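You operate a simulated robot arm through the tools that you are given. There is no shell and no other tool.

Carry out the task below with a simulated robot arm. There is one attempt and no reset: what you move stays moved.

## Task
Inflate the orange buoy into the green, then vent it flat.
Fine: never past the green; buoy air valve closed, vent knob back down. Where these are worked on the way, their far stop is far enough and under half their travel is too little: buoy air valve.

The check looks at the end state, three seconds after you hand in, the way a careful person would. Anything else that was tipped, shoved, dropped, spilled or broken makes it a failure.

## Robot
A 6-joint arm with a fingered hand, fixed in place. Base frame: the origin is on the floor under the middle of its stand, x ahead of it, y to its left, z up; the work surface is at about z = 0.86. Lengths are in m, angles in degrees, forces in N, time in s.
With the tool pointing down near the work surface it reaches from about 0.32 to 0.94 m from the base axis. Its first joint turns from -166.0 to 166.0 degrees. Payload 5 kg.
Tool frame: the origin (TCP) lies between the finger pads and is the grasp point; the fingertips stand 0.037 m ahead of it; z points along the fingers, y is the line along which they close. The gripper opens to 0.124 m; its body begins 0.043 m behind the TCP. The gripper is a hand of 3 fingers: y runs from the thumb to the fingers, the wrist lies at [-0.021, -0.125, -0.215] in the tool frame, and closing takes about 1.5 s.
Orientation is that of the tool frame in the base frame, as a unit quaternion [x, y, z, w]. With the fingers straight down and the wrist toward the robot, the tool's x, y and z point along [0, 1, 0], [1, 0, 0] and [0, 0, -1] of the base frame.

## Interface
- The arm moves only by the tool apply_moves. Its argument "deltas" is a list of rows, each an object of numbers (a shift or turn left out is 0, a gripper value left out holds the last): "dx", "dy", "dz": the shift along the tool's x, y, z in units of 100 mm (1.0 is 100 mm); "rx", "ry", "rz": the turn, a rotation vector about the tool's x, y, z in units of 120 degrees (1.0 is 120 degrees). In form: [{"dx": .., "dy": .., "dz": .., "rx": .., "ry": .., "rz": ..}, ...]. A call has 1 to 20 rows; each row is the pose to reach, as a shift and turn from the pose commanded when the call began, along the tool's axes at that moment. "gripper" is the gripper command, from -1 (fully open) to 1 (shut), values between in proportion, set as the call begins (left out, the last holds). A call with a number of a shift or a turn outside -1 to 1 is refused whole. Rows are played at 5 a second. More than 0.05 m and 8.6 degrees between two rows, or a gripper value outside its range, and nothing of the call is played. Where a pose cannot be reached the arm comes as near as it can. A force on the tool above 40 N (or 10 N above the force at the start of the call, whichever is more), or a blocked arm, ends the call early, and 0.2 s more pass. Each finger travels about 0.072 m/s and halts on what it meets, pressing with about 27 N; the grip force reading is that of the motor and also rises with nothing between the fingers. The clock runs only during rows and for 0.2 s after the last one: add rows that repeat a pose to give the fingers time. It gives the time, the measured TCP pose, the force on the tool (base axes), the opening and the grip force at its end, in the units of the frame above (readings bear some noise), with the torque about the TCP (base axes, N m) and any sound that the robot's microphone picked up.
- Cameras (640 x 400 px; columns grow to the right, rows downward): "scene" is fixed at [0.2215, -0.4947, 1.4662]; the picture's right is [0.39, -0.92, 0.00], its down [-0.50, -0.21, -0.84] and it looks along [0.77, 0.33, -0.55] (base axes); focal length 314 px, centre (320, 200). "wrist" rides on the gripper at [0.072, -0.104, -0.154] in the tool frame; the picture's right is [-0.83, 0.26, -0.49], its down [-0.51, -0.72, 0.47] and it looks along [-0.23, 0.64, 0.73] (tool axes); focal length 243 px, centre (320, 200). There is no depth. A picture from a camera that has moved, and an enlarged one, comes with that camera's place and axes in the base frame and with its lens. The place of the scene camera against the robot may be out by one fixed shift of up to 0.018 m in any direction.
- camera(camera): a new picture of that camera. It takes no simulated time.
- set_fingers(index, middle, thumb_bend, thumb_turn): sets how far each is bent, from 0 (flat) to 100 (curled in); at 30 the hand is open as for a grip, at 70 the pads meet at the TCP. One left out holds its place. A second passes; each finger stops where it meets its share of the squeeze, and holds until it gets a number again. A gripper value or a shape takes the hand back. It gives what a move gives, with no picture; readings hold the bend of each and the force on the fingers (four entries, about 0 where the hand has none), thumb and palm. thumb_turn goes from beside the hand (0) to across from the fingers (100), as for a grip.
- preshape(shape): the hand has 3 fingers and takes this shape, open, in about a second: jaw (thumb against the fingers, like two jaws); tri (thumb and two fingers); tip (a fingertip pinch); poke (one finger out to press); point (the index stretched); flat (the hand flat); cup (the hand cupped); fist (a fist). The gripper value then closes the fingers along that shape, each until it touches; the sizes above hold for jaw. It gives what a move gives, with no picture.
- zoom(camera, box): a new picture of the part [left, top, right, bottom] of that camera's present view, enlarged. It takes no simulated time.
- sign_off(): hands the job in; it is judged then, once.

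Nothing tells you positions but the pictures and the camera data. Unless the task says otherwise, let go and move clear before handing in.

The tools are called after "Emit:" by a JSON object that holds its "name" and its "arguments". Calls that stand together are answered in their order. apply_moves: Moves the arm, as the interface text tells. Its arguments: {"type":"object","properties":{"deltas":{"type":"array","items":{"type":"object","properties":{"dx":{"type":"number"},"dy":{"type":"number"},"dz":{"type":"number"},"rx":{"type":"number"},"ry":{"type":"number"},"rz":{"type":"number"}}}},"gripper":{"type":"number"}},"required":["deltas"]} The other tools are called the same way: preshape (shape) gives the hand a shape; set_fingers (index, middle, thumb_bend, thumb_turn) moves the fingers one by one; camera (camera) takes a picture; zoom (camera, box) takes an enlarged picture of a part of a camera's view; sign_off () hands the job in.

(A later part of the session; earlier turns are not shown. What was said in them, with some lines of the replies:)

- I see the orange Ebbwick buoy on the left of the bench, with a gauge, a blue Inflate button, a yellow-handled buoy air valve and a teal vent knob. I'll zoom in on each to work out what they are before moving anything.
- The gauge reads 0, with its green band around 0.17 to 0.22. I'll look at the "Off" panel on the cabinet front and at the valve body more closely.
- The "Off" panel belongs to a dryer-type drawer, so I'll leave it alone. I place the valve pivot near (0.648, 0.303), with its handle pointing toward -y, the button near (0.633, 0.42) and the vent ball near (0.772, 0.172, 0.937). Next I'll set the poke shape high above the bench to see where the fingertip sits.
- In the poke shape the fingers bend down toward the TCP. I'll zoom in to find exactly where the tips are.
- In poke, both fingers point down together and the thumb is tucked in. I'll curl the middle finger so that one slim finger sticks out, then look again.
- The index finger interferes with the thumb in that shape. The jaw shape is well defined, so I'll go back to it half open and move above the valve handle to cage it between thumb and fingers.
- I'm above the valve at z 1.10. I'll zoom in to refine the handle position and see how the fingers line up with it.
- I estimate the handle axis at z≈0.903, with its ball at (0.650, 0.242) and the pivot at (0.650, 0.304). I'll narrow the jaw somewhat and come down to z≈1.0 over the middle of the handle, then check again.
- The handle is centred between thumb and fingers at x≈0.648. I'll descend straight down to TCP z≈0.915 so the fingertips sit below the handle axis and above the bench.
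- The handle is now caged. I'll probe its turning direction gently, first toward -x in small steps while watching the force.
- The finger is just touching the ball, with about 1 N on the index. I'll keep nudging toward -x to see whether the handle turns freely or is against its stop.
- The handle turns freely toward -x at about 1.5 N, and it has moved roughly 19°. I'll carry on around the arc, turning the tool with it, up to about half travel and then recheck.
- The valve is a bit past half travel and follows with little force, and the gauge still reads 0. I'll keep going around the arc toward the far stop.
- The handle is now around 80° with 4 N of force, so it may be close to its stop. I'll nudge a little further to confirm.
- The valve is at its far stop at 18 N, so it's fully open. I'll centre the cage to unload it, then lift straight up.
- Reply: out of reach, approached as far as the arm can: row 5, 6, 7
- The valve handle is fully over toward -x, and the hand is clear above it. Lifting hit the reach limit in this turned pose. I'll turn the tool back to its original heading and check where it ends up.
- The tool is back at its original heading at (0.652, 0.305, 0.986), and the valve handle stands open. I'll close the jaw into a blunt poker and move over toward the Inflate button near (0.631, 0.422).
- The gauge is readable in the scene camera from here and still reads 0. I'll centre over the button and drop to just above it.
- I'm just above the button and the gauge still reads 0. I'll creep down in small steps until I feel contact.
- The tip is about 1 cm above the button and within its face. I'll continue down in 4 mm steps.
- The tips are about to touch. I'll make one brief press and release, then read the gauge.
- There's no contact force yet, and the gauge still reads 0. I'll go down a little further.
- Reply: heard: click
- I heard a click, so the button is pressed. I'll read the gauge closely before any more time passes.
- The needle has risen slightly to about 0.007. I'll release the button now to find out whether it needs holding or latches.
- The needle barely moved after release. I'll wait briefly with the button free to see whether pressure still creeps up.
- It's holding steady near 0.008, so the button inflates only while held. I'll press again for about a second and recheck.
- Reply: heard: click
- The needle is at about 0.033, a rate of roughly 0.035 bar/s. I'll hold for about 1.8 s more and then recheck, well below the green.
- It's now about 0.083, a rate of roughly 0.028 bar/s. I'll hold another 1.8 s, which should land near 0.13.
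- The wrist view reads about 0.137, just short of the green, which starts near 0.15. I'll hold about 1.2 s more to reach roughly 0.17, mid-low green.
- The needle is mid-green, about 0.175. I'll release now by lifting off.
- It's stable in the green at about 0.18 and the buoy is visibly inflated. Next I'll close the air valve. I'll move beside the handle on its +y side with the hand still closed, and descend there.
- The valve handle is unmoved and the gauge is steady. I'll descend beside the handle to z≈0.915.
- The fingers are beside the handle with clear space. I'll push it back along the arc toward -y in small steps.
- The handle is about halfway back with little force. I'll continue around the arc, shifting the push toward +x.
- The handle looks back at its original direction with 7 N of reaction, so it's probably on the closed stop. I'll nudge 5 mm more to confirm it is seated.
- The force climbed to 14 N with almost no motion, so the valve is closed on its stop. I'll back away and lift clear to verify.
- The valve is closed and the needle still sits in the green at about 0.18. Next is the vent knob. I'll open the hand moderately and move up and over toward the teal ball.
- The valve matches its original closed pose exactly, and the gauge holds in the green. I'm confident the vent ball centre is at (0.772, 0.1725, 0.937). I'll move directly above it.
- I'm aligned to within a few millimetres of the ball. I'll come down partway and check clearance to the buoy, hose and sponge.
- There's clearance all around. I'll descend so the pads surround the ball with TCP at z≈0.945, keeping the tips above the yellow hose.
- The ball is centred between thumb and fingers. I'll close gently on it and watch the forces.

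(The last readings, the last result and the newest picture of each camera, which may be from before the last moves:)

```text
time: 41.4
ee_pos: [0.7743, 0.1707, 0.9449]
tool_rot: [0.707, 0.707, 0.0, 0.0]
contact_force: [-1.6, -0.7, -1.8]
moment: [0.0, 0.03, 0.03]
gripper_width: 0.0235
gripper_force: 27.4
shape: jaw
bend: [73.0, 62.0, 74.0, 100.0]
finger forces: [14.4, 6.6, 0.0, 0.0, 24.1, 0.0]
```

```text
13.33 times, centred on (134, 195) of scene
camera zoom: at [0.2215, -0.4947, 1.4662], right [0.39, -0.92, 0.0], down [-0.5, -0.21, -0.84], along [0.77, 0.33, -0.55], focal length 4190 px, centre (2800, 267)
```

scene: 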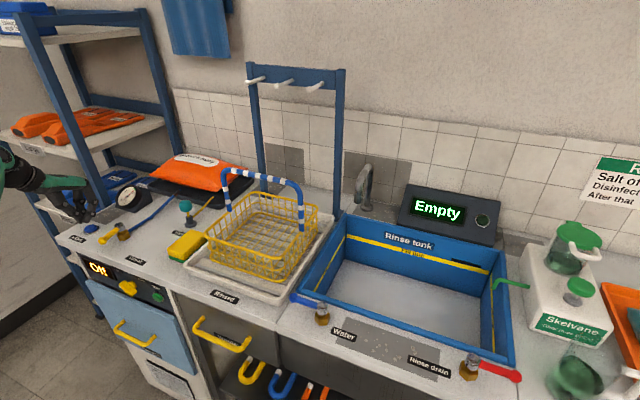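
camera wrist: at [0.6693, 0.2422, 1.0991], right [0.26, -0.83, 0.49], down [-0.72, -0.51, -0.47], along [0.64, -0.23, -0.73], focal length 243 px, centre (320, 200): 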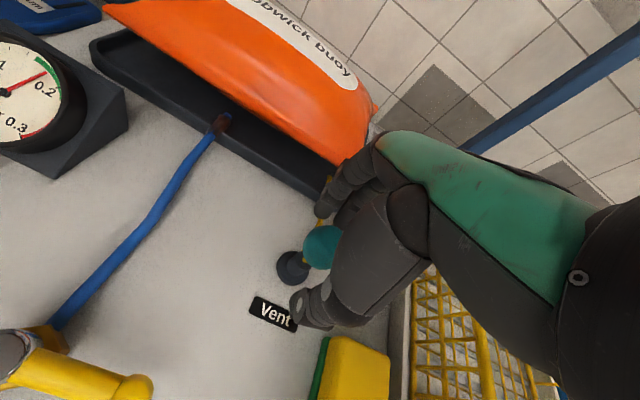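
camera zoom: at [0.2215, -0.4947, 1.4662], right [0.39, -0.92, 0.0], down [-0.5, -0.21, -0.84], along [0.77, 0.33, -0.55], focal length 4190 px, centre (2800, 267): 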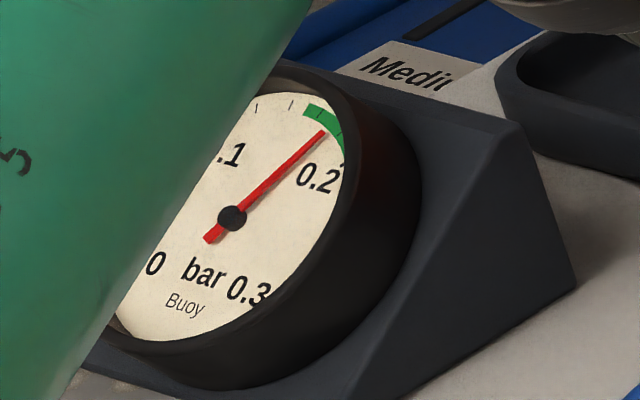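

The grip on the ball is secure and balanced, and the gauge still shows about 0.18. I'll pull up slowly in 3 mm steps.

Emit:
{"name": "apply_moves", "arguments": {"deltas": [{"dz": -0.03}, {"dz": -0.06}, {"dz": -0.09}, {"dz": -0.12}]}}

Emit:
{"name": "zoom", "arguments": {"camera": "scene", "box": [140, 150, 236, 230]}}

Emit:
{"name": "zoom", "arguments": {"camera": "scene", "box": [114, 180, 154, 210]}}

```text
time: 42.4
ee_pos: [0.7747, 0.1703, 0.9575]
tool_rot: [0.707, 0.707, 0.0, 0.0]
contact_force: [-6.9, -3.4, -1.4]
moment: [-0.06, 0.18, -0.05]
gripper_width: 0.0238
gripper_force: 27.0
shape: jaw
bend: [73.0, 62.0, 74.0, 100.0]
finger forces: [13.4, 7.6, 0.0, 0.0, 27.4, 0.0]
```

```text
5.00 times, centred on (188, 190) of scene
camera zoom: at [0.2215, -0.4947, 1.4662], right [0.39, -0.92, 0.0], down [-0.5, -0.21, -0.84], along [0.77, 0.33, -0.55], focal length 1571 px, centre (980, 250)
```

zoom: 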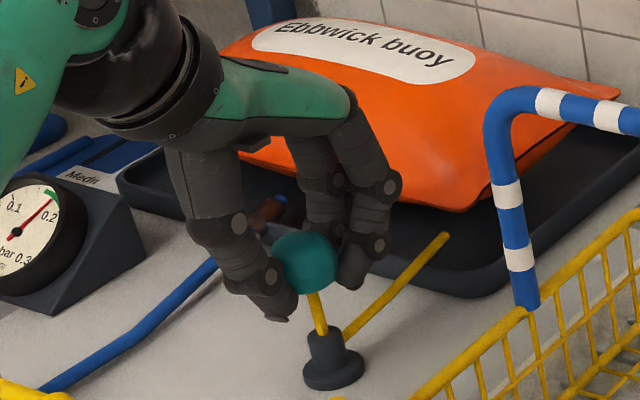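

```text
13.33 times, centred on (134, 195) of scene
camera zoom: at [0.2215, -0.4947, 1.4662], right [0.39, -0.92, 0.0], down [-0.5, -0.21, -0.84], along [0.77, 0.33, -0.55], focal length 4190 px, centre (2800, 267)
```

zoom: 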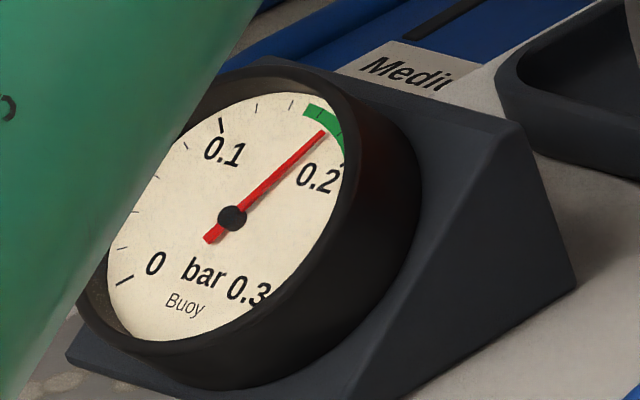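

The knob has risen about 13 mm with the hand, and the needle hasn't moved yet. I'll keep pulling up slowly.

Emit:
{"name": "apply_moves", "arguments": {"deltas": [{"dz": -0.03}, {"dz": -0.06}, {"dz": -0.09}]}}

Emit:
{"name": "zoom", "arguments": {"camera": "scene", "box": [140, 150, 236, 230]}}

Emit:
{"name": "zoom", "arguments": {"camera": "scene", "box": [114, 180, 154, 210]}}

```text
time: 43.2
ee_pos: [0.7757, 0.1707, 0.9654]
tool_rot: [0.707, 0.707, 0.0, 0.0]
contact_force: [-9.6, -9.3, 1.1]
moment: [-0.23, 0.29, -0.12]
gripper_width: 0.0238
gripper_force: 27.4
shape: jaw
bend: [73.0, 62.0, 74.0, 100.0]
finger forces: [11.9, 9.1, 0.1, 0.1, 28.9, 0.0]
```

```text
5.00 times, centred on (188, 190) of scene
camera zoom: at [0.2215, -0.4947, 1.4662], right [0.39, -0.92, 0.0], down [-0.5, -0.21, -0.84], along [0.77, 0.33, -0.55], focal length 1571 px, centre (980, 250)
```

zoom: 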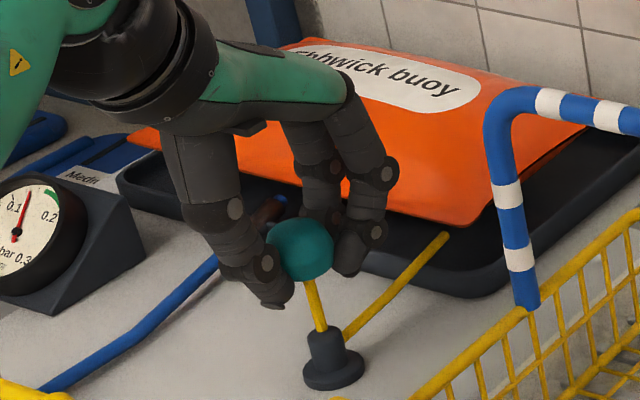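

```text
13.33 times, centred on (134, 195) of scene
camera zoom: at [0.2215, -0.4947, 1.4662], right [0.39, -0.92, 0.0], down [-0.5, -0.21, -0.84], along [0.77, 0.33, -0.55], focal length 4190 px, centre (2800, 267)
```

zoom: 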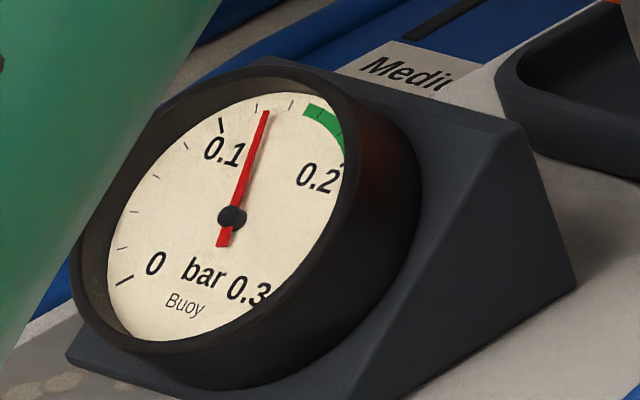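

It's venting: the needle has dropped to about 0.125 and the buoy is sagging. I'll hold the knob here for a couple of seconds.

Emit:
{"name": "apply_moves", "arguments": {"deltas": [{"dz": 0}, {"dz": 0}, {"dz": 0}, {"dz": 0}, {"dz": 0}, {"dz": 0}, {"dz": 0}, {"dz": 0}, {"dz": 0}, {"dz": 0}]}}

Emit:
{"name": "zoom", "arguments": {"camera": "scene", "box": [114, 180, 154, 210]}}

Emit:
{"name": "zoom", "arguments": {"camera": "scene", "box": [110, 130, 270, 230]}}

```text
time: 45.4
ee_pos: [0.7743, 0.1713, 0.9656]
tool_rot: [0.707, 0.707, 0.0, 0.0]
contact_force: [-9.7, -11.2, 0.4]
moment: [-0.31, 0.31, -0.14]
gripper_width: 0.0237
gripper_force: 27.0
shape: jaw
bend: [73.0, 63.0, 74.0, 100.0]
finger forces: [11.6, 10.1, 0.1, 0.1, 29.1, 0.0]
```

```text
13.33 times, centred on (134, 195) of scene
camera zoom: at [0.2215, -0.4947, 1.4662], right [0.39, -0.92, 0.0], down [-0.5, -0.21, -0.84], along [0.77, 0.33, -0.55], focal length 4190 px, centre (2800, 267)
```

zoom: 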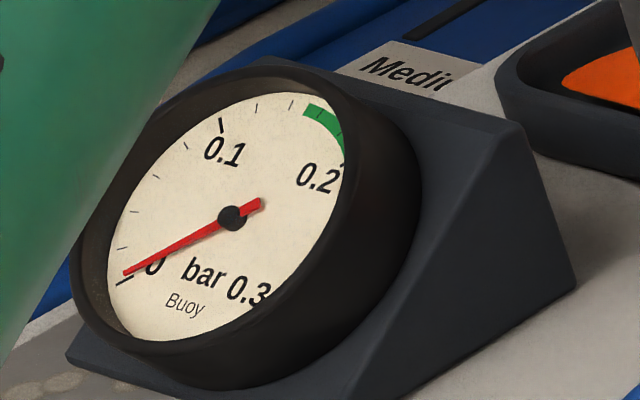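

```text
4.00 times, centred on (190, 180) of scene
camera zoom: at [0.2215, -0.4947, 1.4662], right [0.39, -0.92, 0.0], down [-0.5, -0.21, -0.84], along [0.77, 0.33, -0.55], focal length 1257 px, centre (840, 280)
```

zoom: 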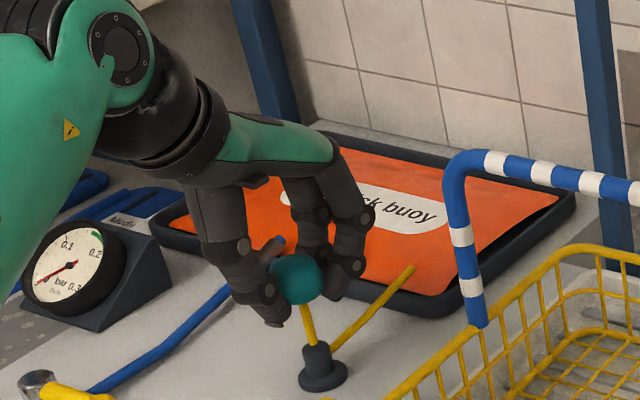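

The needle is back at 0 and the buoy is lying flat. I'll hold about 1.5 s more to be sure it's empty, then push the knob back down slowly.

Emit:
{"name": "apply_moves", "arguments": {"deltas": [{"dz": 0}, {"dz": 0}, {"dz": 0}, {"dz": 0}, {"dz": 0}, {"dz": 0}, {"dz": 0}]}}

Emit:
{"name": "zoom", "arguments": {"camera": "scene", "box": [114, 180, 154, 210]}}

Emit:
{"name": "apply_moves", "arguments": {"deltas": [{"dz": 0.04}, {"dz": 0.08}, {"dz": 0.12}, {"dz": 0.16}, {"dz": 0.2}, {"dz": 0.23}, {"dz": 0.23}]}}

Emit:
{"name": "zoom", "arguments": {"camera": "scene", "box": [140, 150, 236, 230]}}

```text
time: 47.0
ee_pos: [0.7744, 0.1707, 0.9658]
tool_rot: [0.707, 0.707, 0.0, -0.001]
contact_force: [-10.2, -12.0, 0.7]
moment: [-0.32, 0.33, -0.14]
gripper_width: 0.0234
gripper_force: 27.2
shape: jaw
bend: [73.0, 63.0, 74.0, 100.0]
finger forces: [11.5, 10.0, 0.0, 0.0, 29.1, 0.0]
```

```text
13.33 times, centred on (134, 195) of scene
camera zoom: at [0.2215, -0.4947, 1.4662], right [0.39, -0.92, 0.0], down [-0.5, -0.21, -0.84], along [0.77, 0.33, -0.55], focal length 4190 px, centre (2800, 267)
```

zoom: 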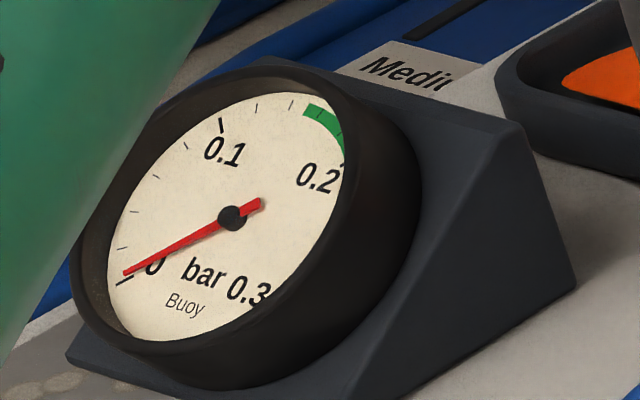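

```text
time: 48.6
ee_pos: [0.7754, 0.1714, 0.9431]
tool_rot: [0.707, 0.707, 0.001, 0.0]
contact_force: [-4.2, -14.0, 7.0]
moment: [-0.35, 0.15, -0.21]
gripper_width: 0.0241
gripper_force: 27.4
shape: jaw
bend: [73.0, 62.0, 74.0, 100.0]
finger forces: [12.7, 12.7, 0.1, 0.1, 25.4, 0.1]
```

```text
5.00 times, centred on (188, 190) of scene
camera zoom: at [0.2215, -0.4947, 1.4662], right [0.39, -0.92, 0.0], down [-0.5, -0.21, -0.84], along [0.77, 0.33, -0.55], focal length 1571 px, centre (980, 250)
```

zoom: 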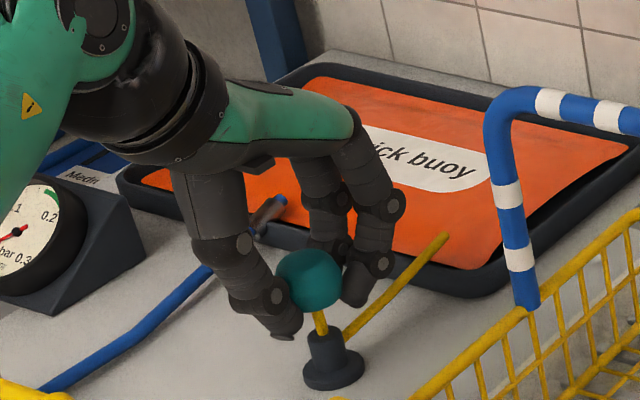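

The ball is back at its original height with 7 N of downward resistance, so it's seated. I'll open the fingers without moving, then lift straight up.

Emit:
{"name": "apply_moves", "arguments": {"deltas": [{"dz": 0}, {"dz": 0}, {"dz": 0}, {"dz": 0}, {"dz": 0}], "gripper": -0.2}}

Emit:
{"name": "zoom", "arguments": {"camera": "scene", "box": [140, 150, 236, 230]}}

```text
time: 49.8
ee_pos: [0.775, 0.1725, 0.9418]
tool_rot: [0.707, 0.707, -0.001, 0.0]
contact_force: [0.8, 0.0, 0.9]
moment: [-0.04, 0.01, 0.01]
gripper_width: 0.0738
gripper_force: 0.0
shape: jaw
bend: [73.0, 41.0, 65.0, 100.0]
finger forces: [0.0, 0.0, 0.1, 0.0, 0.1, 0.0]
```

```text
5.00 times, centred on (188, 190) of scene
camera zoom: at [0.2215, -0.4947, 1.4662], right [0.39, -0.92, 0.0], down [-0.5, -0.21, -0.84], along [0.77, 0.33, -0.55], focal length 1571 px, centre (980, 250)
```

zoom: 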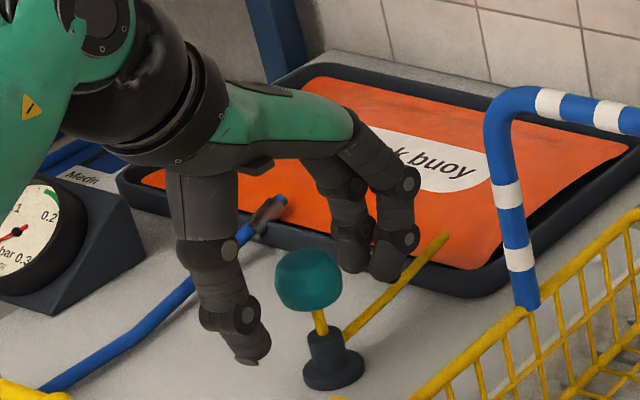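

The hand is open with no contact, and the knob sits in its original position. I'll lift straight up clear of it.

Emit:
{"name": "apply_moves", "arguments": {"deltas": [{"dz": -0.3}, {"dz": -0.65}, {"dz": -1.0}, {"dz": -1.0}]}}

Emit:
{"name": "apply_moves", "arguments": {"deltas": [{"dy": -0.2, "dz": -0.3}, {"dy": -0.4, "dz": -0.6}, {"dy": -0.6, "dz": -0.9}, {"dy": -0.6, "dz": -0.9}, {"dy": -0.6, "dz": -0.9}]}}

Emit:
{"name": "camera", "arguments": {"camera": "scene"}}

Emit:
{"name": "camera", "arguments": {"camera": "wrist"}}

Emit:
{"name": "zoom", "arguments": {"camera": "scene", "box": [50, 150, 250, 275]}}

Emit:
{"name": "zoom", "arguments": {"camera": "scene", "box": [114, 180, 154, 210]}}

Emit:
{"name": "zoom", "arguments": {"camera": "scene", "box": [160, 180, 224, 220]}}

Emit:
{"name": "zoom", "arguments": {"camera": "scene", "box": [100, 205, 164, 245]}}

```text
time: 50.8
ee_pos: [0.7745, 0.175, 1.0458]
tool_rot: [0.707, 0.707, 0.0, 0.0]
contact_force: [-0.3, 0.0, 0.2]
moment: [0.01, 0.0, -0.01]
gripper_width: 0.0742
gripper_force: 0.1
shape: jaw
bend: [73.0, 41.0, 65.0, 100.0]
finger forces: [0.1, 0.1, 0.0, 0.0, 0.1, 0.1]
```

```text
time: 52.0
ee_pos: [0.7144, 0.1719, 1.1335]
tool_rot: [0.707, 0.707, 0.001, 0.0]
contact_force: [-0.1, 0.7, 0.0]
moment: [0.01, -0.01, -0.02]
gripper_width: 0.0746
gripper_force: 0.1
shape: jaw
bend: [73.0, 41.0, 65.0, 100.0]
finger forces: [0.1, 0.1, 0.0, 0.0, 0.0, 0.1]
```

```text
taken
```

scene: 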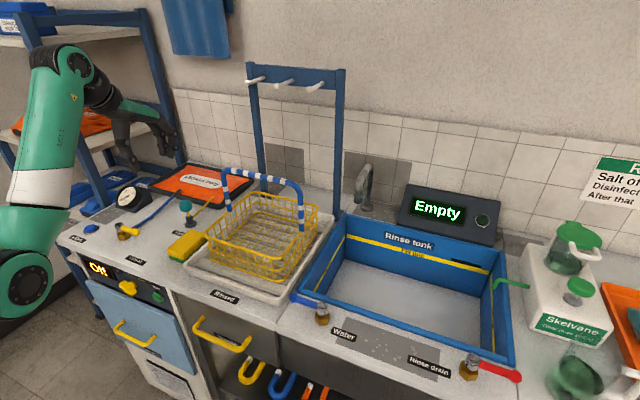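

```text
taken
camera wrist: at [0.6097, 0.2445, 1.2875], right [0.26, -0.83, 0.49], down [-0.72, -0.51, -0.47], along [0.64, -0.23, -0.73], focal length 243 px, centre (320, 200)
```

wrist: 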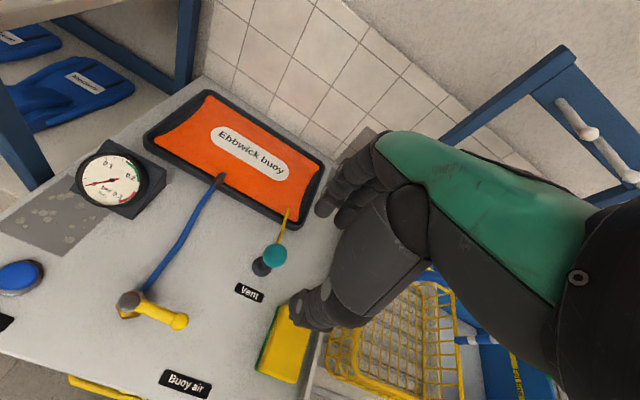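

```text
3.20 times, centred on (150, 212) of scene
camera zoom: at [0.2215, -0.4947, 1.4662], right [0.39, -0.92, 0.0], down [-0.5, -0.21, -0.84], along [0.77, 0.33, -0.55], focal length 1006 px, centre (864, 160)
```

zoom: 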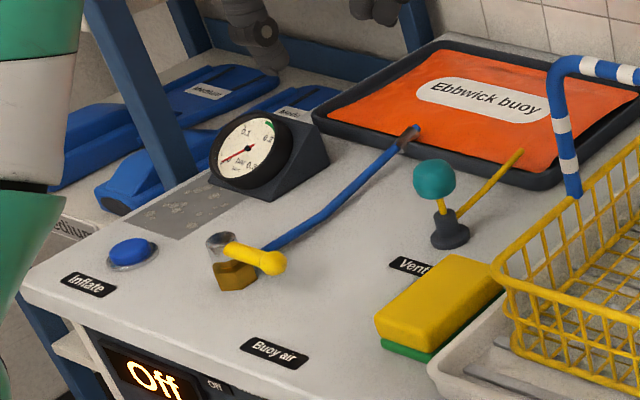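

```text
13.33 times, centred on (134, 195) of scene
camera zoom: at [0.2215, -0.4947, 1.4662], right [0.39, -0.92, 0.0], down [-0.5, -0.21, -0.84], along [0.77, 0.33, -0.55], focal length 4190 px, centre (2800, 267)
```

zoom: 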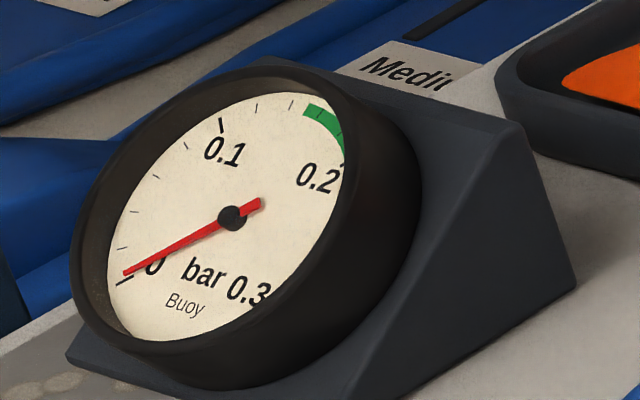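

```text
10.00 times, centred on (192, 200) of scene
camera zoom: at [0.2215, -0.4947, 1.4662], right [0.39, -0.92, 0.0], down [-0.5, -0.21, -0.84], along [0.77, 0.33, -0.55], focal length 3142 px, centre (1600, 200)
```

zoom: 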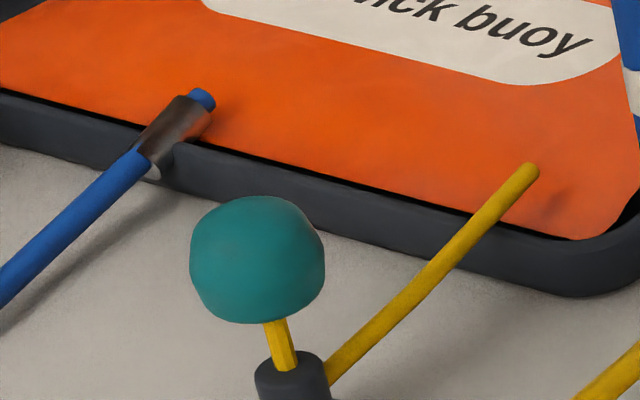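

```text
10.00 times, centred on (132, 225) of scene
camera zoom: at [0.2215, -0.4947, 1.4662], right [0.39, -0.92, 0.0], down [-0.5, -0.21, -0.84], along [0.77, 0.33, -0.55], focal length 3142 px, centre (2200, -50)
```

zoom: 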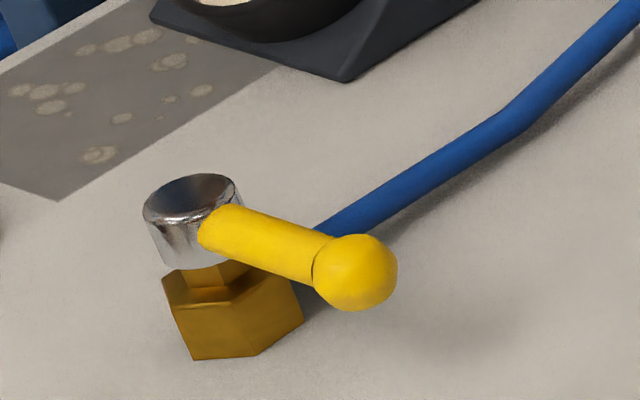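

The buoy lies flat with the gauge at 0. The air valve and vent knob match their original closed and down positions, nothing else has moved, and the hand is clear. I'm handing in.

Emit:
{"name": "sign_off", "arguments": {}}

```text
The job is handed in.
```

I inflated the buoy into the green, vented it flat and handed the job in. The check's verdict isn't shown to me.

- **Inflation:** I opened the buoy air valve to its far stop and held the Inflate button until the gauge read about 0.18 bar. The green band runs from roughly 0.15 to 0.21 bar, and the needle never went past it.
- **Air valve:** I turned it back to its closed stop before venting. In the final picture it looks the same as at the start.
- **Venting:** I lifted the vent knob until the gauge read 0 and the buoy lay flat in its tray.
- **Vent knob:** I pushed it back down until it seated. It is at its original height.

The final pictures show nothing else moved, and the hand had let go and was clear of the bench before I handed in.
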